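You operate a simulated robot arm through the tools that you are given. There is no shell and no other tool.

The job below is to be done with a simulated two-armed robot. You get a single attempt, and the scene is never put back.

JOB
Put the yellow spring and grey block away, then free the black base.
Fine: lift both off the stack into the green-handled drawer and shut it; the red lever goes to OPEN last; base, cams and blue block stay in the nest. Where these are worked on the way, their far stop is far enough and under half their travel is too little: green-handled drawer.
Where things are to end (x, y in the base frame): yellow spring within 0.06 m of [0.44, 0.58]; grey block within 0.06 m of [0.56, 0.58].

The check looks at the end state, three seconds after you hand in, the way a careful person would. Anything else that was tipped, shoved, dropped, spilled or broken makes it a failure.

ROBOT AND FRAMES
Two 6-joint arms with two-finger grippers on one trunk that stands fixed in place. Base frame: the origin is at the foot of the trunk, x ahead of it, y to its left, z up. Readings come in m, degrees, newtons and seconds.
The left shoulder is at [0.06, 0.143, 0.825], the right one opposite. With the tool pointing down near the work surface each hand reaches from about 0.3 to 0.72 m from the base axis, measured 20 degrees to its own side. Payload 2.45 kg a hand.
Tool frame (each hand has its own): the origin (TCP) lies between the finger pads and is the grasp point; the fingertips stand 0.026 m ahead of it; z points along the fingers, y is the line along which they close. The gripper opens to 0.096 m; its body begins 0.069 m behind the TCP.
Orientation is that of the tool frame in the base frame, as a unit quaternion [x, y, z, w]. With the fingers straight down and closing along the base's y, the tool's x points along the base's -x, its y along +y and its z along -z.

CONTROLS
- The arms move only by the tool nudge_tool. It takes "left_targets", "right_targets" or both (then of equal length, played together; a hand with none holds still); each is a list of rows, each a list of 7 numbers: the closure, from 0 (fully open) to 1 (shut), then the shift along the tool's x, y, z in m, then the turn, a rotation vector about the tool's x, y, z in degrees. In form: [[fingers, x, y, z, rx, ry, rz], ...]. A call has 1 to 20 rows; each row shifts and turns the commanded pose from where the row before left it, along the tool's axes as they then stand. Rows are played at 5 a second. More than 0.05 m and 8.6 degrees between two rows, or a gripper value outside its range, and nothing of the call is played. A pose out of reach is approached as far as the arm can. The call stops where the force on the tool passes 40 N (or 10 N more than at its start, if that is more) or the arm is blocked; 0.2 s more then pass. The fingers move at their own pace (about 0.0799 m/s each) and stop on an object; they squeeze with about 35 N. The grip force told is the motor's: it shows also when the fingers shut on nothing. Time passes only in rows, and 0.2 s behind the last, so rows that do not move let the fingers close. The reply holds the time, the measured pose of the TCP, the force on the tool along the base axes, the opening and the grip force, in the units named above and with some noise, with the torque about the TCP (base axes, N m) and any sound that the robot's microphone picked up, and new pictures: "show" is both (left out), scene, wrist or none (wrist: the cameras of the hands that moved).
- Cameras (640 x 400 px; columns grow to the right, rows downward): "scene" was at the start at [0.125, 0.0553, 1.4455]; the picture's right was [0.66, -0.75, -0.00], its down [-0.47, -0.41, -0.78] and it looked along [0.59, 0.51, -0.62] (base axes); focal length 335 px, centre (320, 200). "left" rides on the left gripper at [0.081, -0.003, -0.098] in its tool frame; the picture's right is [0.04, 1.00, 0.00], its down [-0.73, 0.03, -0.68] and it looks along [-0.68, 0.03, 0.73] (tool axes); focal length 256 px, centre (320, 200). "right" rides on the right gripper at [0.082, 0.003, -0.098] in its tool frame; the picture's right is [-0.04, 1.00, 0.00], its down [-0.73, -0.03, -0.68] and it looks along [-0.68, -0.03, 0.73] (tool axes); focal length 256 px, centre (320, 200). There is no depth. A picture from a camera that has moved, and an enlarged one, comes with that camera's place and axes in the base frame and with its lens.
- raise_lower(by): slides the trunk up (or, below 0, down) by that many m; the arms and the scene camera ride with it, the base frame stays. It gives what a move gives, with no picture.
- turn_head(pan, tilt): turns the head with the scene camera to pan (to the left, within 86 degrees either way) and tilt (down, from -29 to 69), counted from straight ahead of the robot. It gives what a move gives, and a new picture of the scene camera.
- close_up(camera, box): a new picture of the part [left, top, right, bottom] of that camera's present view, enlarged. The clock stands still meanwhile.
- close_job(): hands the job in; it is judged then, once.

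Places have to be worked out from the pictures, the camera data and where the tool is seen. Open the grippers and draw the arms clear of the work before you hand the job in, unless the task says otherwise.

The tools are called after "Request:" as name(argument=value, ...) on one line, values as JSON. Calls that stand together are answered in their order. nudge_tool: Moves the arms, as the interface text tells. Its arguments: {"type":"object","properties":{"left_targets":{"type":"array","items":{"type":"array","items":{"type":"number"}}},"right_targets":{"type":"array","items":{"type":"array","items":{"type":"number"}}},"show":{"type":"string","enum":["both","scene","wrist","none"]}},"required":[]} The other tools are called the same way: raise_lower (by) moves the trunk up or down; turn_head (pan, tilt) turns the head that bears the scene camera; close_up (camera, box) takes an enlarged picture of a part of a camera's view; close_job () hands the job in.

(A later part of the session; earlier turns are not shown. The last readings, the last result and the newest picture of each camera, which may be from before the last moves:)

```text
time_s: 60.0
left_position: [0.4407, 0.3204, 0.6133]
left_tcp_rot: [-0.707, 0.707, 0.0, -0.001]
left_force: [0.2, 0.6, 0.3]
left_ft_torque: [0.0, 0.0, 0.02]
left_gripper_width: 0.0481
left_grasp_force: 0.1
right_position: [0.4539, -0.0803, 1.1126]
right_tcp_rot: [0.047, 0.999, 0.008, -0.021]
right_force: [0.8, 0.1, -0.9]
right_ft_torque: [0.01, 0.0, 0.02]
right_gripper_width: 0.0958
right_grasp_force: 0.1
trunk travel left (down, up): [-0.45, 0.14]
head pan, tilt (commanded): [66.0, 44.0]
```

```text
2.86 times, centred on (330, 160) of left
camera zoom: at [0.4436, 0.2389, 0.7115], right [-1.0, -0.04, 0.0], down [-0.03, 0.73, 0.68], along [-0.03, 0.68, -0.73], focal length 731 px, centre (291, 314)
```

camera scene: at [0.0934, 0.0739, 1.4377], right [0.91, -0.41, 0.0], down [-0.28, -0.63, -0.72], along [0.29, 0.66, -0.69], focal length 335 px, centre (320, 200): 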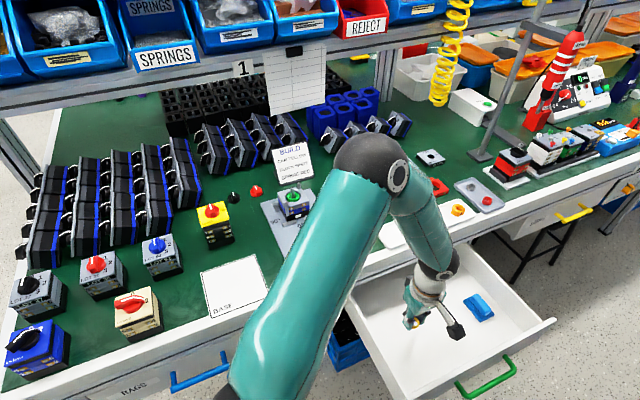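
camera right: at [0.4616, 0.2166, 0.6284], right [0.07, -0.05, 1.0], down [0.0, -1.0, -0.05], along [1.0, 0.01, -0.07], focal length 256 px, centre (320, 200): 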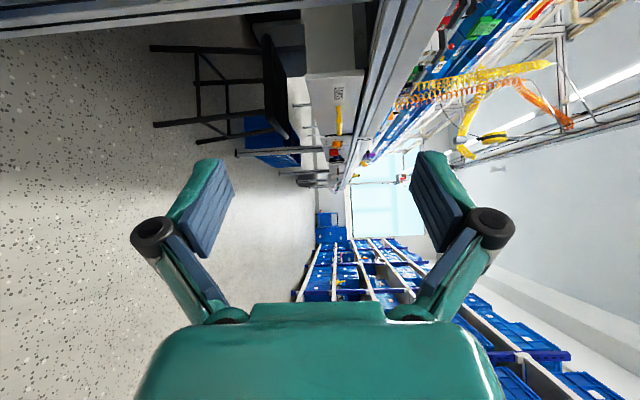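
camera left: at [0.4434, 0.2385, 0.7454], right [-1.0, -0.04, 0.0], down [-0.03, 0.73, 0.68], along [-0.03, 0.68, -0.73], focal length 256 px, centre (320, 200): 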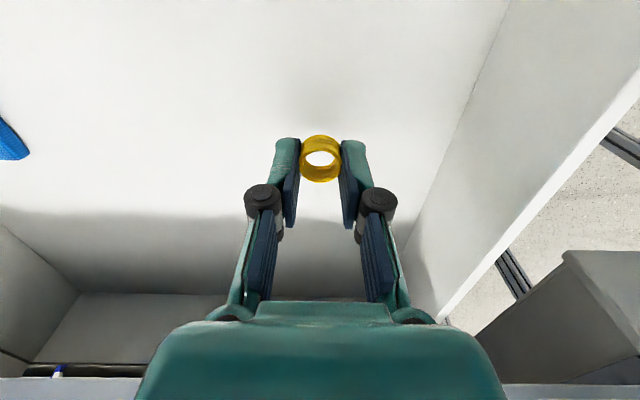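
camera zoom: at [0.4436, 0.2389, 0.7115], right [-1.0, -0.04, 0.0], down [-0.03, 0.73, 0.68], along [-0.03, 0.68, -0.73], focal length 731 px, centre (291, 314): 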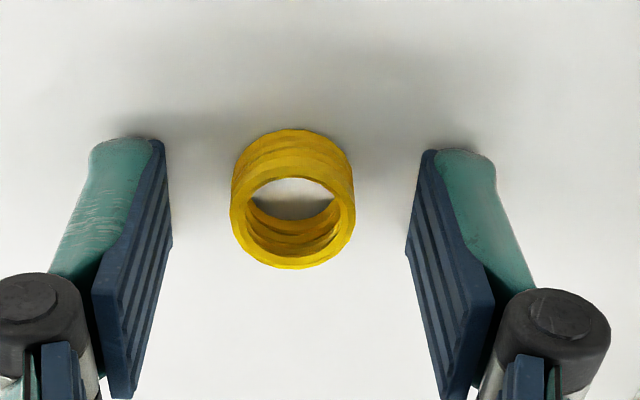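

The spring stands upright on the drawer floor at about (0.44, 0.32). I lift straight out and return above the stack, fingers fully open.

Request:
nudge_tool(left_targets=[[0.5, 0, 0, -0.02, 0, 0, 0], [0.5, 0, 0, -0.03, 0, 0, 0], [0.3, 0, 0, -0.04, 0, 0, 0], [0, 0, 0, -0.045, 0, 0, 0], [0, 0, 0, -0.045, 0, 0, 0], [0, 0, 0, -0.045, 0, 0, 0], [0, 0, 0, -0.045, 0, 0, 0], [0, 0, 0, -0.045, 0, 0, 0], [0, 0, 0, -0.045, 0, 0, 0], [0, -0.0447, 0.0195, 0, 0, 0, 0], [0, -0.0447, 0.0195, 0, 0, 0, 0], [0, -0.0447, 0.0195, 0, 0, 0, 0], [0, -0.0447, 0.0195, 0, 0, 0, 0], [0, -0.0447, 0.0195, 0, 0, 0, 0], [0, -0.0447, 0.0195, 0, 0, 0, 0], [0, -0.0447, 0.0195, 0, 0, 0, 0], [0, -0.0447, 0.0195, 0, 0, 0, 0], [0, 0, 0, 0, 0, 0, 0]], show="both")

```text
time_s: 63.8
left_position: [0.2803, 0.6809, 0.9764]
left_tcp_rot: [-0.707, 0.708, -0.001, 0.0]
left_force: [0.1, -0.7, 0.5]
left_ft_torque: [0.03, -0.02, -0.02]
left_gripper_width: 0.0961
left_grasp_force: 0.1
right_position: [0.4552, -0.0809, 1.1119]
right_tcp_rot: [0.048, 0.999, 0.009, -0.021]
right_force: [0.7, -0.5, 0.0]
right_ft_torque: [0.03, 0.03, 0.02]
right_gripper_width: 0.0959
right_grasp_force: 0.1
trunk travel left (down, up): [-0.45, 0.14]
head pan, tilt (commanded): [66.0, 44.0]
camera scene: at [0.0936, 0.0735, 1.4377], right [0.91, -0.41, 0.0], down [-0.28, -0.63, -0.72], along [0.29, 0.66, -0.69], focal length 335 px, centre (320, 200)
camera left: at [0.2838, 0.5999, 1.0742], right [-1.0, -0.04, 0.0], down [-0.03, 0.73, 0.68], along [-0.03, 0.68, -0.73], focal length 256 px, centre (320, 200)
```

scene: 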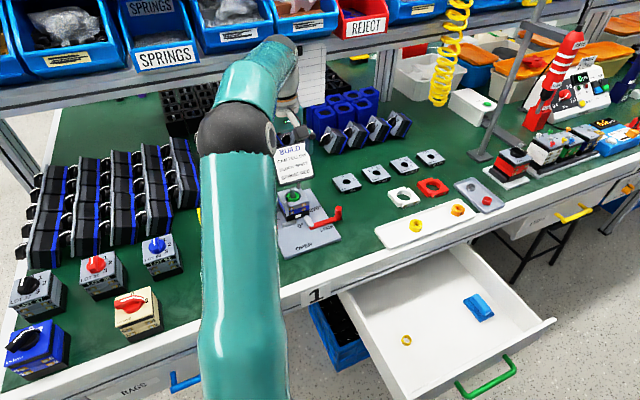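
left: 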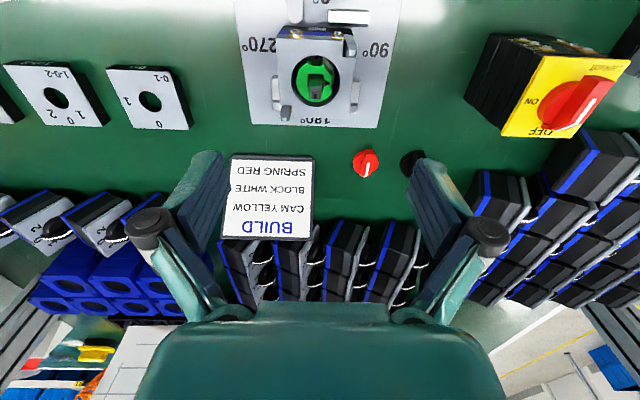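

Spring is visible in the drawer. Now I zoom on the block from this nearly overhead view to centre the grip.

Request:
close_up(camera="left", box=[256, 10, 384, 130])

```text
3.33 times, centred on (320, 70) of left
camera zoom: at [0.2838, 0.5999, 1.0742], right [-1.0, -0.04, 0.0], down [-0.03, 0.73, 0.68], along [-0.03, 0.68, -0.73], focal length 853 px, centre (320, 633)
```

zoom: 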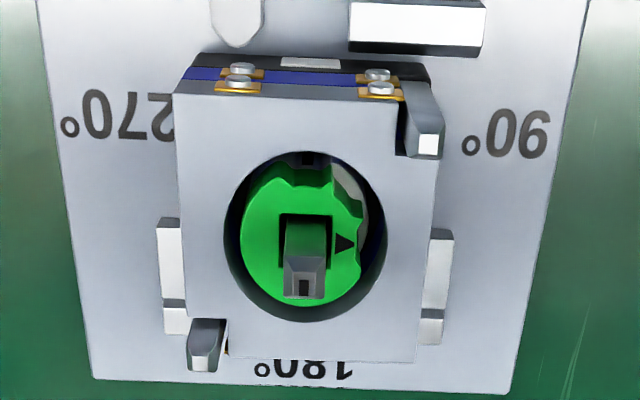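

The hole centre is near (0.2845, 0.678). I take a fresh pose reading with a null row, to settle the hand's true position.

Request:
nudge_tool(left_targets=[[0, 0, 0, 0, 0, 0, 0], [0, 0, 0, 0, 0, 0, 0]], show="none")

```text
time_s: 64.4
left_position: [0.2819, 0.681, 0.9759]
left_tcp_rot: [-0.707, 0.707, -0.001, 0.0]
left_force: [0.8, -0.1, 0.1]
left_ft_torque: [0.05, 0.01, 0.0]
left_gripper_width: 0.0959
left_grasp_force: 0.0
right_position: [0.4548, -0.0801, 1.1123]
right_tcp_rot: [0.047, 0.999, 0.009, -0.021]
right_force: [0.3, 0.6, 0.4]
right_ft_torque: [-0.03, -0.02, 0.0]
right_gripper_width: 0.0959
right_grasp_force: 0.0
trunk travel left (down, up): [-0.45, 0.14]
head pan, tilt (commanded): [66.0, 44.0]
```

Hand is at x≈0.2815; I shift +2.5 mm in x, 1 mm in −y, and descend to z≈0.87 with fingers fully open.

Request:
nudge_tool(left_targets=[[0, 0.001, -0.0025, 0.03, 0, 0, 0], [0, 0, 0, 0.03, 0, 0, 0], [0, 0, 0, 0.025, 0, 0, 0], [0, 0, 0, 0.02, 0, 0, 0], [0, 0, 0, 0, 0, 0, 0]], show="none")

Request:
close_up(camera="left", box=[220, 60, 420, 240])

Request:
close_up(camera="scene", box=[262, 165, 342, 225])

```text
time_s: 65.6
left_position: [0.2843, 0.6787, 0.8702]
left_tcp_rot: [0.707, -0.707, 0.001, 0.001]
left_force: [0.3, -0.6, 0.2]
left_ft_torque: [0.01, -0.02, -0.01]
left_gripper_width: 0.0961
left_grasp_force: 0.0
right_position: [0.4553, -0.0799, 1.1119]
right_tcp_rot: [0.047, 0.999, 0.009, -0.022]
right_force: [-0.4, 0.6, -0.2]
right_ft_torque: [-0.01, 0.0, 0.0]
right_gripper_width: 0.0959
right_grasp_force: 0.0
trunk travel left (down, up): [-0.45, 0.14]
head pan, tilt (commanded): [66.0, 44.0]
```

```text
2.22 times, centred on (320, 150) of left
camera zoom: at [0.288, 0.5982, 0.9681], right [-1.0, -0.04, 0.0], down [-0.03, 0.73, 0.68], along [-0.03, 0.68, -0.73], focal length 569 px, centre (320, 311)
```

zoom: 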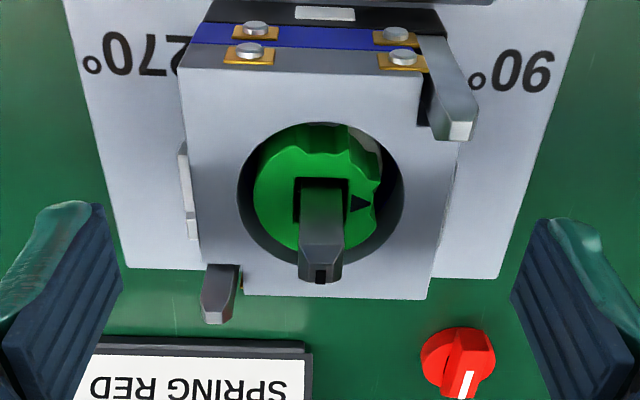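

```text
6.67 times, centred on (302, 195) of scene
camera zoom: at [0.0936, 0.0739, 1.4376], right [0.91, -0.41, 0.0], down [-0.28, -0.63, -0.72], along [0.29, 0.66, -0.69], focal length 2236 px, centre (440, 233)
```

zoom: 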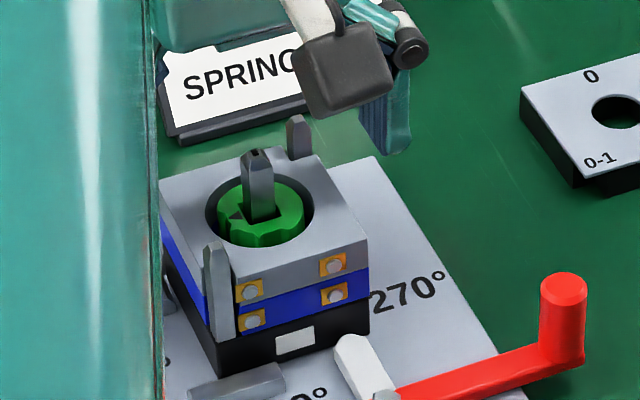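

Centring looks right (finger midpoint in line with the hole). The tips ride higher when fully open, so I pre-close to ~76 mm here above the block to see the true tip height and clearance.

Request:
nudge_tool(left_targets=[[0.2, 0, 0, 0, 0, 0, 0], [0.2, 0, 0, 0, 0, 0, 0], [0.2, 0, 0, 0, 0, 0, 0]], show="none")

Request:
close_up(camera="left", box=[220, 60, 420, 240])

Request:
close_up(camera="scene", box=[262, 165, 342, 225])

```text
time_s: 66.4
left_position: [0.2868, 0.6803, 0.8693]
left_tcp_rot: [-0.707, 0.708, -0.001, 0.0]
left_force: [-0.6, -1.3, 0.6]
left_ft_torque: [0.05, 0.0, 0.01]
left_gripper_width: 0.0769
left_grasp_force: 0.1
right_position: [0.4543, -0.08, 1.1118]
right_tcp_rot: [0.048, 0.999, 0.009, -0.021]
right_force: [0.3, -0.6, 0.5]
right_ft_torque: [0.01, -0.02, -0.02]
right_gripper_width: 0.096
right_grasp_force: 0.0
trunk travel left (down, up): [-0.45, 0.14]
head pan, tilt (commanded): [66.0, 44.0]
```

```text
2.22 times, centred on (320, 150) of left
camera zoom: at [0.2882, 0.5982, 0.9685], right [-1.0, -0.04, 0.0], down [-0.03, 0.73, 0.68], along [-0.03, 0.68, -0.73], focal length 569 px, centre (320, 311)
```

zoom: 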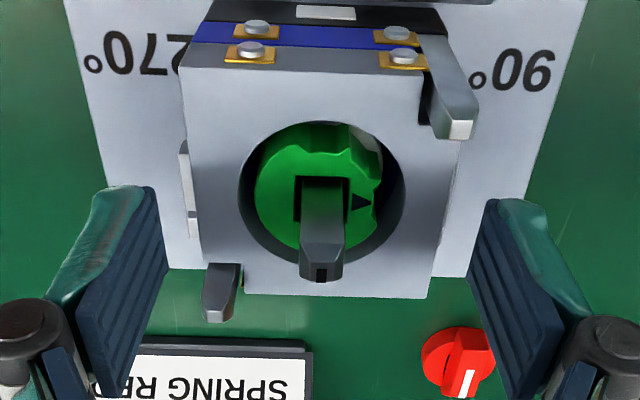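

```text
6.67 times, centred on (302, 195) of scene
camera zoom: at [0.0936, 0.074, 1.4376], right [0.91, -0.41, 0.0], down [-0.28, -0.63, -0.72], along [0.29, 0.66, -0.69], focal length 2236 px, centre (440, 233)
```

zoom: 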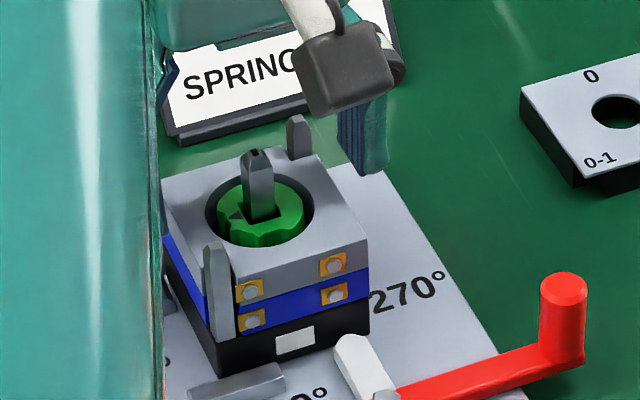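

Finger tips at this opening are ~20 mm ahead of the TCP and equally spaced about the block (≈6 mm clear each side). I descend 23 mm to z≈0.8465 so the pads meet only the grey block, and look before closing.

Request:
nudge_tool(left_targets=[[0.2, 0, 0, 0.008, 0, 0, 0], [0.2, 0, 0, 0.008, 0, 0, 0], [0.2, 0, 0, 0.007, 0, 0, 0], [0.2, 0, 0, 0, 0, 0, 0]], show="none")

Request:
close_up(camera="left", box=[220, 60, 420, 240])

Request:
close_up(camera="scene", box=[262, 165, 342, 225])

```text
time_s: 67.4
left_position: [0.2866, 0.6796, 0.8451]
left_tcp_rot: [0.707, -0.707, 0.001, 0.001]
left_force: [-0.4, 0.9, 0.6]
left_ft_torque: [0.01, 0.0, -0.01]
left_gripper_width: 0.0769
left_grasp_force: 0.0
right_position: [0.4546, -0.0803, 1.1133]
right_tcp_rot: [0.047, 0.999, 0.009, -0.021]
right_force: [0.1, 0.6, 0.6]
right_ft_torque: [-0.01, 0.0, 0.02]
right_gripper_width: 0.0957
right_grasp_force: 0.1
trunk travel left (down, up): [-0.45, 0.14]
head pan, tilt (commanded): [66.0, 44.0]
```

```text
2.22 times, centred on (320, 150) of left
camera zoom: at [0.2895, 0.5969, 0.9441], right [-1.0, -0.04, 0.0], down [-0.03, 0.73, 0.68], along [-0.03, 0.68, -0.73], focal length 569 px, centre (320, 311)
```

zoom: 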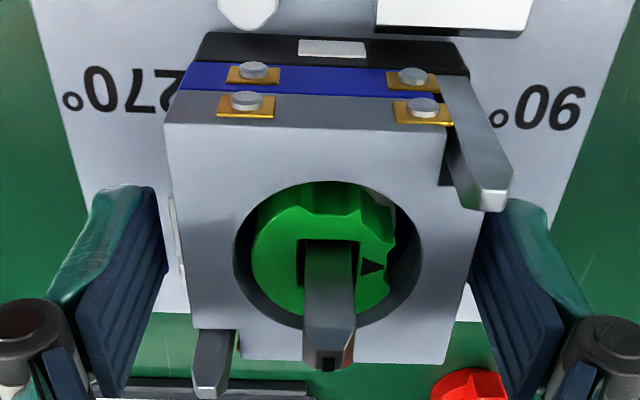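

```text
6.67 times, centred on (302, 195) of scene
camera zoom: at [0.0935, 0.0739, 1.4376], right [0.91, -0.41, 0.0], down [-0.28, -0.63, -0.72], along [0.29, 0.66, -0.69], focal length 2236 px, centre (440, 233)
```

zoom: 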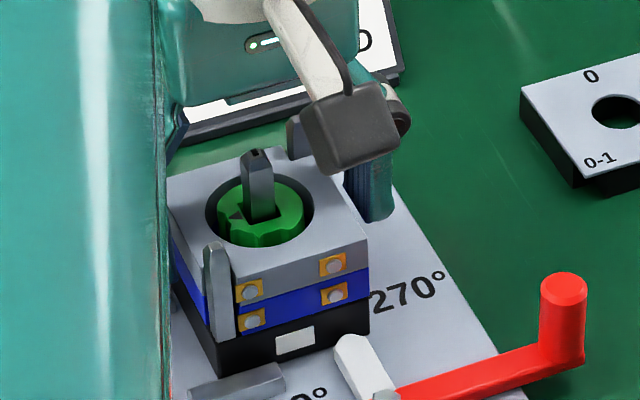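

The tips are at z≈0.825 but the hand sits ~2 mm too far to +x. I shift −2 mm in x, raise 2 mm for margin above the blue block, then close on the grey block.

Request:
nudge_tool(left_targets=[[0.2, 0, 0.002, -0.002, 0, 0, 0], [0.2, 0, 0, 0, 0, 0, 0], [0.28, 0, 0, 0, 0, 0, 0], [0.34, 0, 0, 0, 0, 0, 0], [0.4, 0, 0, 0, 0, 0, 0], [0.5, 0, 0, 0, 0, 0, 0], [0.5, 0, 0, 0, 0, 0, 0]], show="none")

Request:
close_up(camera="left", box=[220, 60, 420, 240])

Request:
close_up(camera="scene", box=[262, 165, 342, 225])

```text
time_s: 69.0
left_position: [0.2839, 0.6788, 0.8474]
left_tcp_rot: [-0.707, 0.707, 0.0, 0.001]
left_force: [0.2, -0.3, 1.0]
left_ft_torque: [0.0, 0.0, 0.02]
left_gripper_width: 0.0631
left_grasp_force: 34.7
right_position: [0.4541, -0.0812, 1.1127]
right_tcp_rot: [0.047, 0.999, 0.008, -0.023]
right_force: [0.3, -0.3, -1.0]
right_ft_torque: [-0.04, -0.02, 0.0]
right_gripper_width: 0.0961
right_grasp_force: 0.1
trunk travel left (down, up): [-0.45, 0.14]
head pan, tilt (commanded): [66.0, 44.0]
```

```text
2.22 times, centred on (320, 150) of left
camera zoom: at [0.2874, 0.5966, 0.946], right [-1.0, -0.04, 0.0], down [-0.03, 0.73, 0.68], along [-0.03, 0.68, -0.73], focal length 569 px, centre (320, 311)
```

zoom: 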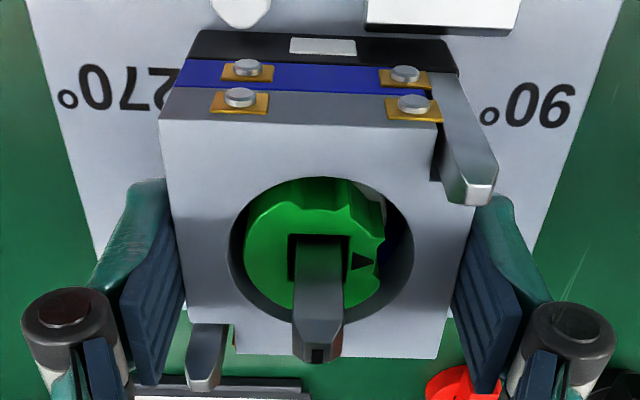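

```text
6.67 times, centred on (302, 195) of scene
camera zoom: at [0.0936, 0.0739, 1.4376], right [0.91, -0.41, 0.0], down [-0.28, -0.63, -0.72], along [0.29, 0.66, -0.69], focal length 2236 px, centre (440, 233)
```

zoom: 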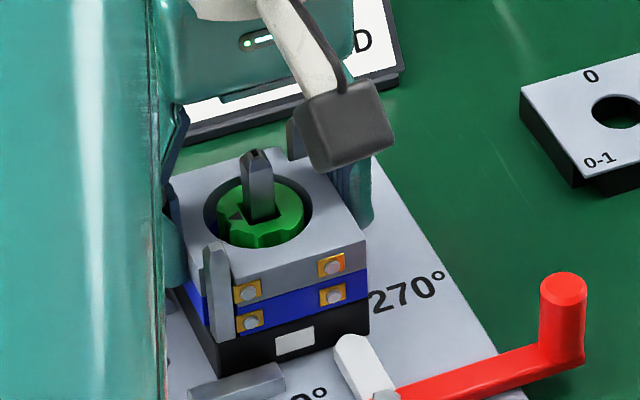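

The grey block is gripped (63.1 mm, 35 N). I lift very gently 12 mm and check that only grey comes up.

Request:
nudge_tool(left_targets=[[0.5, 0, 0, -0.003, 0, 0, 0], [0.5, 0, 0, -0.004, 0, 0, 0], [0.5, 0, 0, -0.005, 0, 0, 0], [0.5, 0, 0, 0, 0, 0, 0]], show="none")

Request:
close_up(camera="left", box=[220, 60, 420, 240])

Request:
close_up(camera="scene", box=[262, 165, 342, 225])

```text
time_s: 70.0
left_position: [0.2855, 0.6766, 0.8588]
left_tcp_rot: [-0.707, 0.707, -0.001, -0.001]
left_force: [0.6, -0.4, -0.7]
left_ft_torque: [-0.02, 0.03, 0.01]
left_gripper_width: 0.0635
left_grasp_force: 34.7
right_position: [0.454, -0.0804, 1.1122]
right_tcp_rot: [0.047, 0.999, 0.008, -0.021]
right_force: [-0.6, 0.2, 0.7]
right_ft_torque: [-0.02, 0.0, 0.01]
right_gripper_width: 0.0961
right_grasp_force: 0.1
trunk travel left (down, up): [-0.45, 0.14]
head pan, tilt (commanded): [66.0, 44.0]
```

```text
2.22 times, centred on (320, 150) of left
camera zoom: at [0.2881, 0.5961, 0.9577], right [-1.0, -0.04, 0.0], down [-0.03, 0.73, 0.68], along [-0.03, 0.68, -0.74], focal length 569 px, centre (320, 311)
```

zoom: 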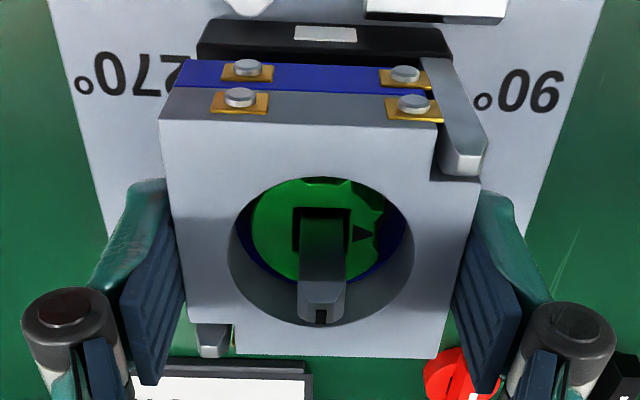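

```text
6.67 times, centred on (302, 195) of scene
camera zoom: at [0.0937, 0.0741, 1.4376], right [0.91, -0.41, 0.0], down [-0.28, -0.63, -0.72], along [0.29, 0.66, -0.69], focal length 2236 px, centre (440, 233)
```

zoom: 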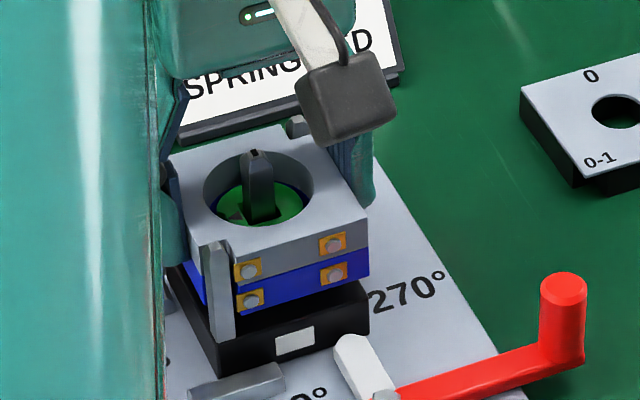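

The blue block is lifting together with the grey (a gap opened above the black base), so the pads must be reaching onto the blue. I lower it straight back down the same 12 mm and will re-grip higher.

Request:
nudge_tool(left_targets=[[0.5, 0, 0, 0.004, 0, 0, 0], [0.5, 0, 0, 0.004, 0, 0, 0], [0.5, 0, 0, 0.002, 0, 0, 0], [0.5, 0, 0, 0.0015, 0, 0, 0], [0.5, 0, 0, 0, 0, 0, 0]], show="none")

Request:
close_up(camera="left", box=[220, 60, 420, 240])

Request:
close_up(camera="scene", box=[262, 165, 342, 225])

```text
time_s: 71.2
left_position: [0.2837, 0.6773, 0.8481]
left_tcp_rot: [0.707, -0.707, 0.0, 0.0]
left_force: [1.0, 0.8, -0.2]
left_ft_torque: [-0.02, 0.02, 0.05]
left_gripper_width: 0.0632
left_grasp_force: 35.0
right_position: [0.4556, -0.0797, 1.1122]
right_tcp_rot: [0.047, 0.999, 0.008, -0.022]
right_force: [-0.5, 0.3, -0.1]
right_ft_torque: [0.02, 0.03, 0.0]
right_gripper_width: 0.0962
right_grasp_force: 0.1
trunk travel left (down, up): [-0.45, 0.14]
head pan, tilt (commanded): [66.0, 44.0]
```

```text
2.22 times, centred on (320, 150) of left
camera zoom: at [0.2873, 0.5958, 0.9461], right [-1.0, -0.04, 0.0], down [-0.03, 0.73, 0.68], along [-0.03, 0.68, -0.73], focal length 569 px, centre (320, 311)
```

zoom: 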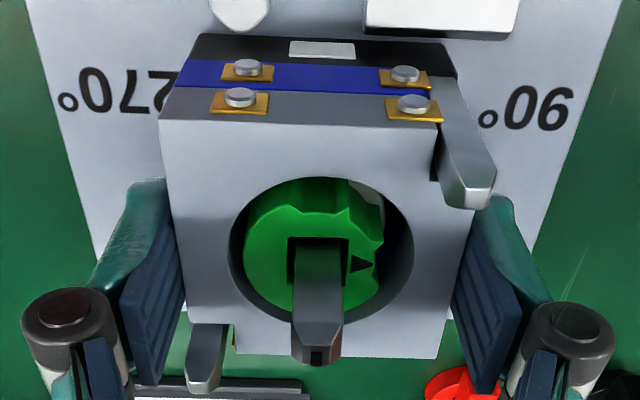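

```text
6.67 times, centred on (302, 195) of scene
camera zoom: at [0.0936, 0.0741, 1.4376], right [0.91, -0.41, 0.0], down [-0.28, -0.63, -0.72], along [0.29, 0.66, -0.69], focal length 2236 px, centre (440, 233)
```

zoom: 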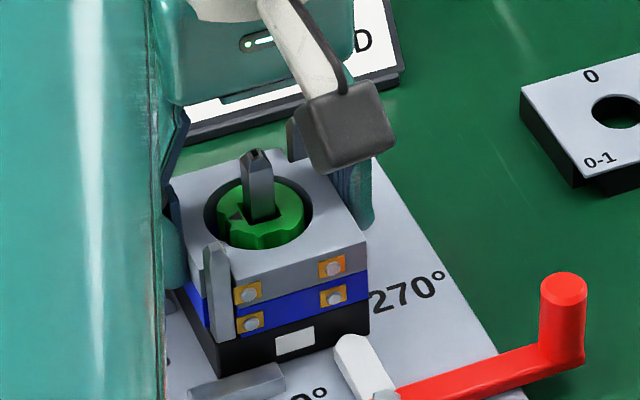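

It is back on its seat. I open, raise 7 mm, re-grip higher on the grey block only.

Request:
nudge_tool(left_targets=[[0.4, 0, 0, 0.0005, 0, 0, 0], [0.3, 0, 0, 0, 0, 0, 0], [0.26, 0, 0, 0, 0, 0, 0], [0.26, 0, 0, -0.004, 0, 0, 0], [0.26, 0, 0, -0.0035, 0, 0, 0], [0.26, 0, 0, 0, 0, 0, 0]], show="none")

Request:
close_up(camera="left", box=[220, 60, 420, 240])

Request:
close_up(camera="scene", box=[270, 180, 330, 225])

```text
time_s: 72.6
left_position: [0.2846, 0.6784, 0.8544]
left_tcp_rot: [-0.707, 0.707, -0.001, -0.001]
left_force: [0.6, -0.8, 0.0]
left_ft_torque: [-0.02, 0.0, -0.03]
left_gripper_width: 0.0712
left_grasp_force: 0.0
right_position: [0.4546, -0.081, 1.1116]
right_tcp_rot: [0.047, 0.999, 0.008, -0.022]
right_force: [-0.4, 0.8, -0.5]
right_ft_torque: [0.01, -0.03, -0.01]
right_gripper_width: 0.0963
right_grasp_force: 0.1
trunk travel left (down, up): [-0.45, 0.14]
head pan, tilt (commanded): [66.0, 44.0]
```

```text
2.22 times, centred on (320, 150) of left
camera zoom: at [0.2875, 0.5962, 0.9525], right [-1.0, -0.04, 0.0], down [-0.03, 0.73, 0.68], along [-0.03, 0.68, -0.74], focal length 569 px, centre (320, 311)
```

zoom: 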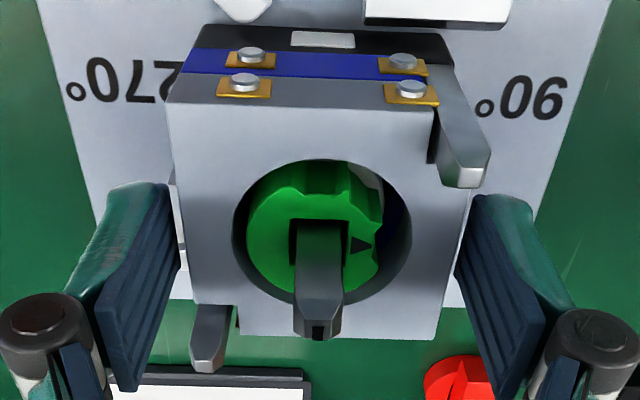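

```text
8.89 times, centred on (300, 202) of scene
camera zoom: at [0.0936, 0.074, 1.4376], right [0.91, -0.41, 0.0], down [-0.28, -0.63, -0.72], along [0.29, 0.66, -0.69], focal length 2981 px, centre (498, 178)
```

zoom: 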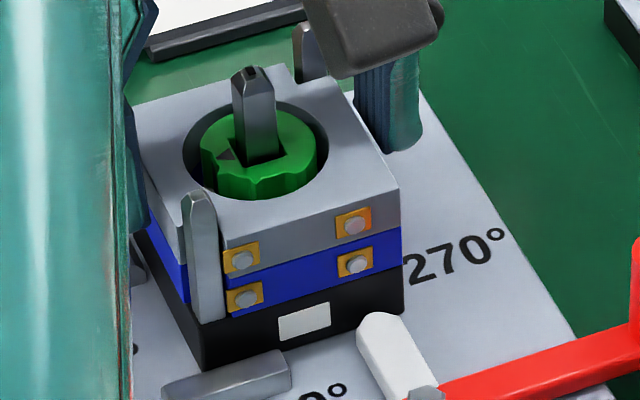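

The stack is seated again and the tips are now at z≈0.831, about 9 mm into the grey block. I close and lift gently 10 mm to check again.

Request:
nudge_tool(left_targets=[[0.3, 0, 0, 0, 0, 0, 0], [0.36, 0, 0, 0, 0, 0, 0], [0.42, 0, 0, 0, 0, 0, 0], [0.5, 0, 0, 0, 0, 0, 0], [0.5, 0, 0, 0, 0, 0, 0], [0.5, 0, 0, -0.003, 0, 0, 0], [0.5, 0, 0, -0.004, 0, 0, 0], [0.5, 0, 0, -0.003, 0, 0, 0], [0.5, 0, 0, 0, 0, 0, 0]], show="none")

Request:
close_up(camera="left", box=[220, 60, 420, 240])

Request:
close_up(camera="scene", box=[270, 180, 330, 225])

```text
time_s: 74.6
left_position: [0.2843, 0.6775, 0.8631]
left_tcp_rot: [0.708, -0.707, 0.001, 0.0]
left_force: [-0.2, 0.3, -0.6]
left_ft_torque: [0.05, 0.03, 0.03]
left_gripper_width: 0.0628
left_grasp_force: 34.8
right_position: [0.4549, -0.0811, 1.1126]
right_tcp_rot: [0.048, 0.999, 0.009, -0.022]
right_force: [-1.5, 0.3, 0.1]
right_ft_torque: [-0.02, -0.01, -0.02]
right_gripper_width: 0.0963
right_grasp_force: 0.0
trunk travel left (down, up): [-0.45, 0.14]
head pan, tilt (commanded): [66.0, 44.0]
```

```text
2.22 times, centred on (320, 150) of left
camera zoom: at [0.2878, 0.5961, 0.9629], right [-1.0, -0.04, 0.0], down [-0.03, 0.73, 0.68], along [-0.03, 0.68, -0.73], focal length 569 px, centre (320, 311)
```

zoom: 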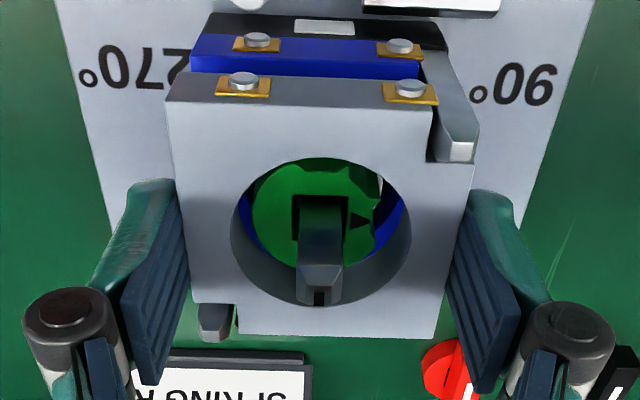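

```text
8.89 times, centred on (300, 202) of scene
camera zoom: at [0.0936, 0.0741, 1.4376], right [0.91, -0.41, 0.0], down [-0.28, -0.63, -0.72], along [0.29, 0.66, -0.69], focal length 2981 px, centre (498, 178)
```

zoom: 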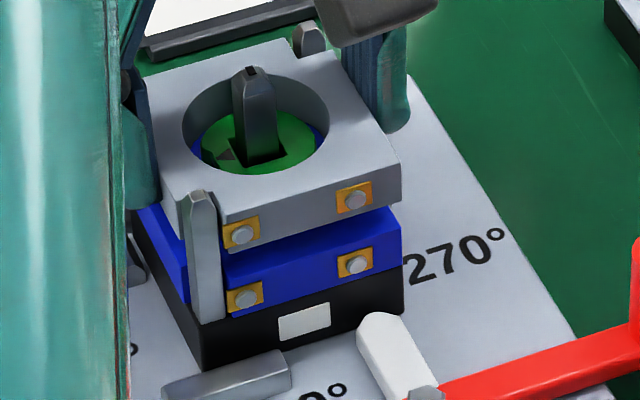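

Now only the grey block rises; the blue stays seated on the base. I continue straight up until clear of posts and shaft.

Request:
nudge_tool(left_targets=[[0.5, 0, 0, -0.005, 0, 0, 0], [0.5, 0, 0, -0.008, 0, 0, 0], [0.5, 0, 0, -0.01, 0, 0, 0], [0.5, 0, 0, -0.012, 0, 0, 0], [0.5, 0, 0, -0.015, 0, 0, 0], [0.5, 0, 0, -0.02, 0, 0, 0], [0.5, 0, 0, -0.025, 0, 0, 0], [0.5, 0, 0, -0.025, 0, 0, 0], [0.5, 0, 0, 0, 0, 0, 0]], show="wrist")

Request:
close_up(camera="scene", box=[260, 170, 340, 230])

```text
time_s: 76.6
left_position: [0.2844, 0.6782, 0.9842]
left_tcp_rot: [-0.706, 0.708, -0.001, -0.001]
left_force: [0.6, 0.5, -0.5]
left_ft_torque: [-0.04, -0.05, 0.01]
left_gripper_width: 0.0627
left_grasp_force: 35.3
right_position: [0.4553, -0.0808, 1.1128]
right_tcp_rot: [0.047, 0.999, 0.008, -0.022]
right_force: [0.2, -0.1, -1.1]
right_ft_torque: [-0.02, -0.01, -0.01]
right_gripper_width: 0.096
right_grasp_force: 0.1
trunk travel left (down, up): [-0.45, 0.14]
head pan, tilt (commanded): [66.0, 44.0]
camera left: at [0.2872, 0.5969, 1.0827], right [-1.0, -0.04, 0.0], down [-0.03, 0.73, 0.68], along [-0.03, 0.68, -0.74], focal length 256 px, centre (320, 200)
```

left: 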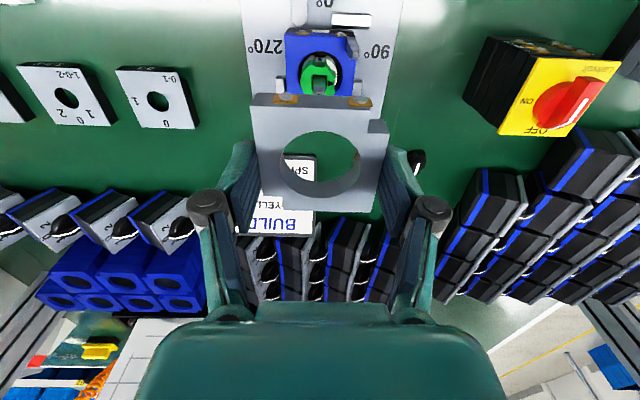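

```text
6.67 times, centred on (300, 200) of scene
camera zoom: at [0.0937, 0.0741, 1.4376], right [0.91, -0.41, 0.0], down [-0.28, -0.63, -0.72], along [0.29, 0.66, -0.69], focal length 2236 px, centre (453, 200)
```

zoom: 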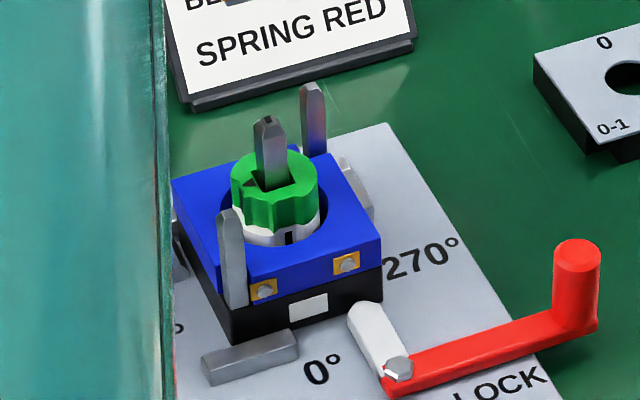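

The blue block with green/white cams stays in the nest. I carry the grey block over the drawer to about (0.55, 0.32).

Request:
nudge_tool(left_targets=[[0.5, 0.0358, -0.0266, 0, 0, 0, 0], [0.5, 0.0358, -0.0266, 0, 0, 0, 0], [0.5, 0.0358, -0.0266, 0, 0, 0, 0], [0.5, 0.0358, -0.0266, 0, 0, 0, 0], [0.5, 0.0358, -0.0266, 0, 0, 0, 0], [0.5, 0.0358, -0.0266, 0, 0, 0, 0], [0.5, 0.0358, -0.0266, 0, 0, 0, 0], [0.5, 0.0358, -0.0266, 0, 0, 0, 0], [0.5, 0.0358, -0.0266, 0, 0, 0, 0], [0.5, 0.0358, -0.0266, 0, 0, 0, 0], [0.5, 0, 0, 0, 0, 0, 0]], show="both")

```text
time_s: 79.0
left_position: [0.5506, 0.3188, 0.9859]
left_tcp_rot: [-0.707, 0.707, -0.001, -0.001]
left_force: [-0.8, 0.3, 0.2]
left_ft_torque: [-0.04, 0.0, 0.01]
left_gripper_width: 0.063
left_grasp_force: 35.1
right_position: [0.4546, -0.0801, 1.1122]
right_tcp_rot: [0.046, 0.999, 0.009, -0.021]
right_force: [0.3, -0.5, 0.7]
right_ft_torque: [0.01, 0.01, -0.01]
right_gripper_width: 0.0962
right_grasp_force: 0.1
trunk travel left (down, up): [-0.45, 0.14]
head pan, tilt (commanded): [66.0, 44.0]
camera scene: at [0.0932, 0.0741, 1.4377], right [0.91, -0.41, 0.0], down [-0.28, -0.63, -0.72], along [0.29, 0.66, -0.69], focal length 335 px, centre (320, 200)
camera left: at [0.5537, 0.2373, 1.0843], right [-1.0, -0.04, 0.0], down [-0.03, 0.73, 0.68], along [-0.03, 0.68, -0.73], focal length 256 px, centre (320, 200)
```

scene: 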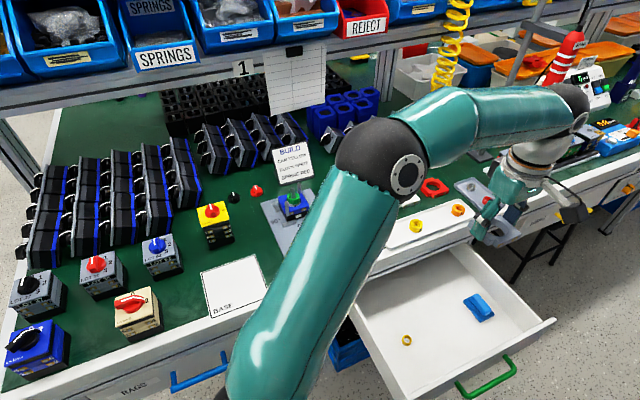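
left: 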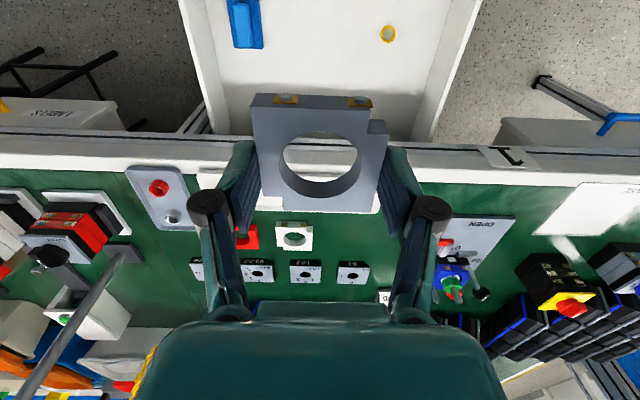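

The block is above the free floor between spring and blue pad. I descend to z≈0.70.

Request:
nudge_tool(left_targets=[[0.5, 0, 0, 0.04, 0, 0, 0], [0.5, 0, 0, 0.04, 0, 0, 0], [0.5, 0, 0, 0.04, 0, 0, 0], [0.5, 0, 0, 0.04, 0, 0, 0], [0.5, 0, 0, 0.04, 0, 0, 0], [0.5, 0, 0, 0.04, 0, 0, 0], [0.5, 0, 0, 0.04, 0, 0, 0], [0.5, 0, 0, 0, 0, 0, 0]], show="both")

```text
time_s: 80.8
left_position: [0.5512, 0.3187, 0.7034]
left_tcp_rot: [-0.707, 0.708, -0.002, 0.001]
left_force: [-0.8, 0.1, -0.6]
left_ft_torque: [-0.01, 0.0, 0.01]
left_gripper_width: 0.063
left_grasp_force: 34.9
right_position: [0.454, -0.0809, 1.1124]
right_tcp_rot: [0.048, 0.999, 0.009, -0.021]
right_force: [-0.4, -0.3, 0.0]
right_ft_torque: [0.04, -0.03, -0.01]
right_gripper_width: 0.0964
right_grasp_force: 0.0
trunk travel left (down, up): [-0.45, 0.14]
head pan, tilt (commanded): [66.0, 44.0]
camera scene: at [0.0936, 0.0739, 1.4377], right [0.91, -0.41, 0.0], down [-0.28, -0.63, -0.72], along [0.29, 0.66, -0.69], focal length 335 px, centre (320, 200)
camera left: at [0.5539, 0.238, 0.8025], right [-1.0, -0.04, 0.0], down [-0.03, 0.73, 0.68], along [-0.03, 0.68, -0.73], focal length 256 px, centre (320, 200)
```

scene: 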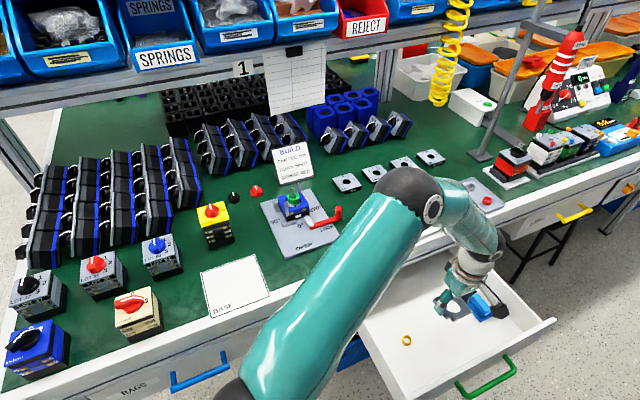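
left: 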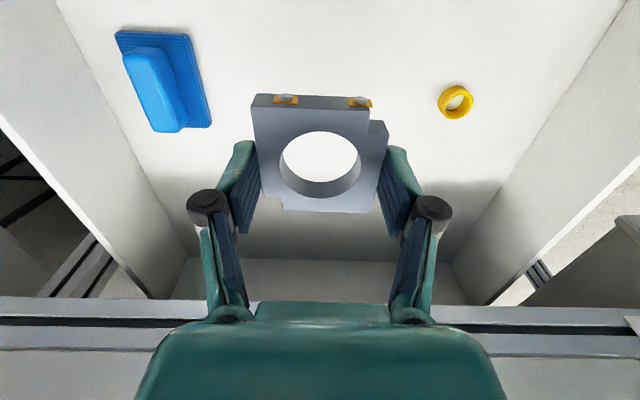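

Clear on both sides. I go down to z≈0.635, then probe in small steps.

Request:
nudge_tool(left_targets=[[0.5, 0, 0, 0.02, 0, 0, 0], [0.5, 0, 0, 0.02, 0, 0, 0], [0.5, 0, 0, 0.02, 0, 0, 0], [0.5, 0, 0, 0.008, 0, 0, 0], [0.5, 0, 0, 0, 0, 0, 0]], show="wrist")

```text
time_s: 82.0
left_position: [0.552, 0.3192, 0.6373]
left_tcp_rot: [-0.707, 0.708, 0.0, -0.001]
left_force: [-0.8, 0.3, 0.4]
left_ft_torque: [0.03, 0.03, 0.02]
left_gripper_width: 0.0629
left_grasp_force: 35.1
right_position: [0.4548, -0.0798, 1.1133]
right_tcp_rot: [0.047, 0.999, 0.01, -0.021]
right_force: [0.0, 0.4, -0.5]
right_ft_torque: [-0.03, 0.06, 0.01]
right_gripper_width: 0.096
right_grasp_force: 0.1
trunk travel left (down, up): [-0.45, 0.14]
head pan, tilt (commanded): [66.0, 44.0]
camera left: at [0.5541, 0.2384, 0.7353], right [-1.0, -0.04, 0.0], down [-0.03, 0.73, 0.68], along [-0.03, 0.68, -0.73], focal length 256 px, centre (320, 200)
```

left: 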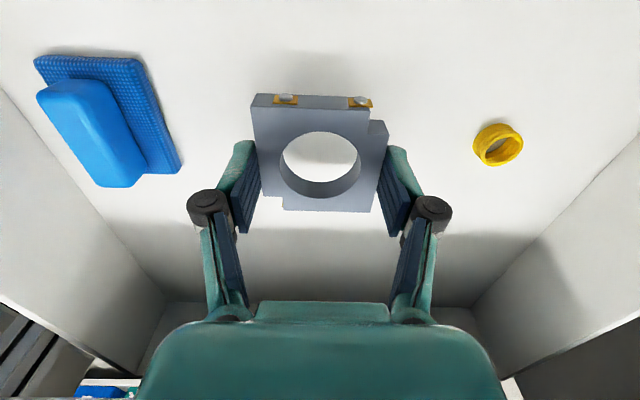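

Good spacing from the pad and spring. Now 2 mm steps toward the floor (expected contact near z≈0.614).

Request:
nudge_tool(left_targets=[[0.5, 0, 0, 0.004, 0, 0, 0], [0.5, 0, 0, 0.004, 0, 0, 0], [0.5, 0, 0, 0.004, 0, 0, 0], [0.5, 0, 0, 0.003, 0, 0, 0], [0.5, 0, 0, 0.002, 0, 0, 0], [0.5, 0, 0, 0.002, 0, 0, 0], [0.5, 0, 0, 0, 0, 0, 0]], show="wrist")

```text
time_s: 83.6
left_position: [0.5503, 0.319, 0.6188]
left_tcp_rot: [0.708, -0.707, 0.0, 0.0]
left_force: [-0.2, -1.1, -0.6]
left_ft_torque: [0.0, 0.03, 0.04]
left_gripper_width: 0.0631
left_grasp_force: 35.1
right_position: [0.4543, -0.0809, 1.1125]
right_tcp_rot: [0.047, 0.999, 0.008, -0.022]
right_force: [0.3, 1.0, -0.3]
right_ft_torque: [-0.03, -0.02, 0.01]
right_gripper_width: 0.096
right_grasp_force: 0.1
trunk travel left (down, up): [-0.45, 0.14]
head pan, tilt (commanded): [66.0, 44.0]
camera left: at [0.5539, 0.2377, 0.7158], right [-1.0, -0.04, 0.0], down [-0.03, 0.73, 0.68], along [-0.03, 0.68, -0.73], focal length 256 px, centre (320, 200)
```

left: 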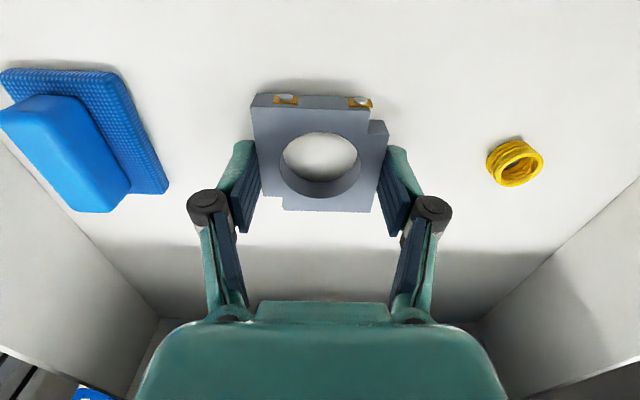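

Still a thin gap by the shadow, no force. Further 2 mm steps.

Request:
nudge_tool(left_targets=[[0.5, 0, 0, 0.002, 0, 0, 0], [0.5, 0, 0, 0.002, 0, 0, 0], [0.5, 0, 0, 0.001, 0, 0, 0], [0.5, 0, 0, 0, 0, 0, 0]], show="wrist")

```text
time_s: 84.6
left_position: [0.5504, 0.3185, 0.6133]
left_tcp_rot: [-0.707, 0.707, -0.001, 0.0]
left_force: [-0.6, 0.4, 1.5]
left_ft_torque: [0.01, 0.06, -0.01]
left_gripper_width: 0.063
left_grasp_force: 34.8
right_position: [0.4551, -0.0804, 1.112]
right_tcp_rot: [0.047, 0.999, 0.008, -0.022]
right_force: [-0.2, -0.2, -0.3]
right_ft_torque: [0.0, -0.01, -0.01]
right_gripper_width: 0.0959
right_grasp_force: 0.0
trunk travel left (down, up): [-0.45, 0.14]
head pan, tilt (commanded): [66.0, 44.0]
camera left: at [0.5535, 0.2377, 0.7116], right [-1.0, -0.04, 0.0], down [-0.03, 0.73, 0.68], along [-0.03, 0.68, -0.73], focal length 256 px, centre (320, 200)
```

left: 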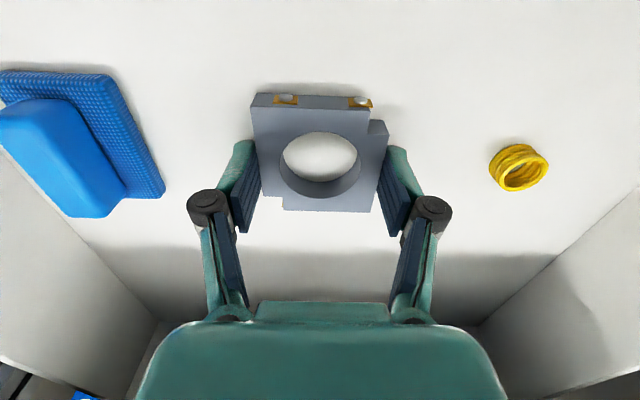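

Possibly just touching (1.5 N). Three 1 mm steps more.

Request:
nudge_tool(left_targets=[[0.5, 0, 0, 0.001, 0, 0, 0], [0.5, 0, 0, 0.001, 0, 0, 0], [0.5, 0, 0, 0.001, 0, 0, 0], [0.5, 0, 0, 0, 0, 0, 0]], show="none")

```text
time_s: 85.6
left_position: [0.5498, 0.3198, 0.612]
left_tcp_rot: [-0.707, 0.707, -0.002, 0.002]
left_force: [-2.1, -0.9, 24.0]
left_ft_torque: [-0.08, 0.07, 0.0]
left_gripper_width: 0.063
left_grasp_force: 35.2
right_position: [0.453, -0.081, 1.1126]
right_tcp_rot: [0.047, 0.999, 0.008, -0.021]
right_force: [0.1, 1.1, 0.1]
right_ft_torque: [-0.05, -0.02, 0.03]
right_gripper_width: 0.096
right_grasp_force: 0.1
trunk travel left (down, up): [-0.45, 0.14]
head pan, tilt (commanded): [66.0, 44.0]
```

The block is firmly on the floor (24 N). I ease up 1.5 mm and open the fingers.

Request:
nudge_tool(left_targets=[[0.5, 0, 0, -0.0015, 0, 0, 0], [0.4, 0, 0, 0, 0, 0, 0], [0.3, 0, 0, 0, 0, 0, 0], [0.2, 0, 0, 0, 0, 0, 0], [0.15, 0, 0, 0, 0, 0, 0], [0.15, 0, 0, 0, 0, 0, 0]], show="wrist")

```text
time_s: 87.0
left_position: [0.5502, 0.3188, 0.6113]
left_tcp_rot: [0.707, -0.707, 0.0, 0.001]
left_force: [-0.2, 0.0, 0.6]
left_ft_torque: [0.03, -0.03, -0.03]
left_gripper_width: 0.0818
left_grasp_force: 0.0
right_position: [0.4557, -0.081, 1.1125]
right_tcp_rot: [0.047, 0.999, 0.008, -0.021]
right_force: [-0.1, 0.1, 0.4]
right_ft_torque: [0.02, -0.04, 0.0]
right_gripper_width: 0.0959
right_grasp_force: 0.0
trunk travel left (down, up): [-0.45, 0.14]
head pan, tilt (commanded): [66.0, 44.0]
camera left: at [0.5534, 0.2377, 0.7101], right [-1.0, -0.04, 0.0], down [-0.03, 0.73, 0.68], along [-0.03, 0.68, -0.73], focal length 256 px, centre (320, 200)
```

left: 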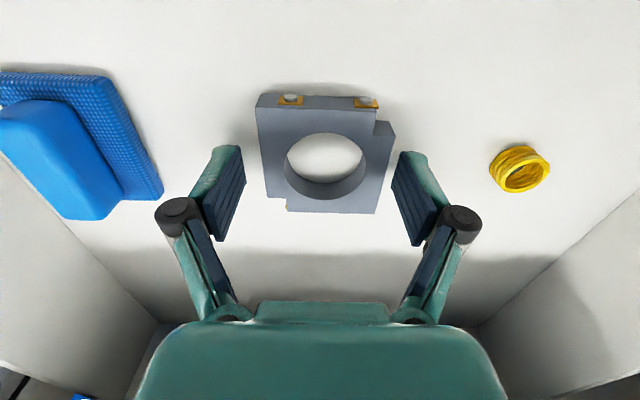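

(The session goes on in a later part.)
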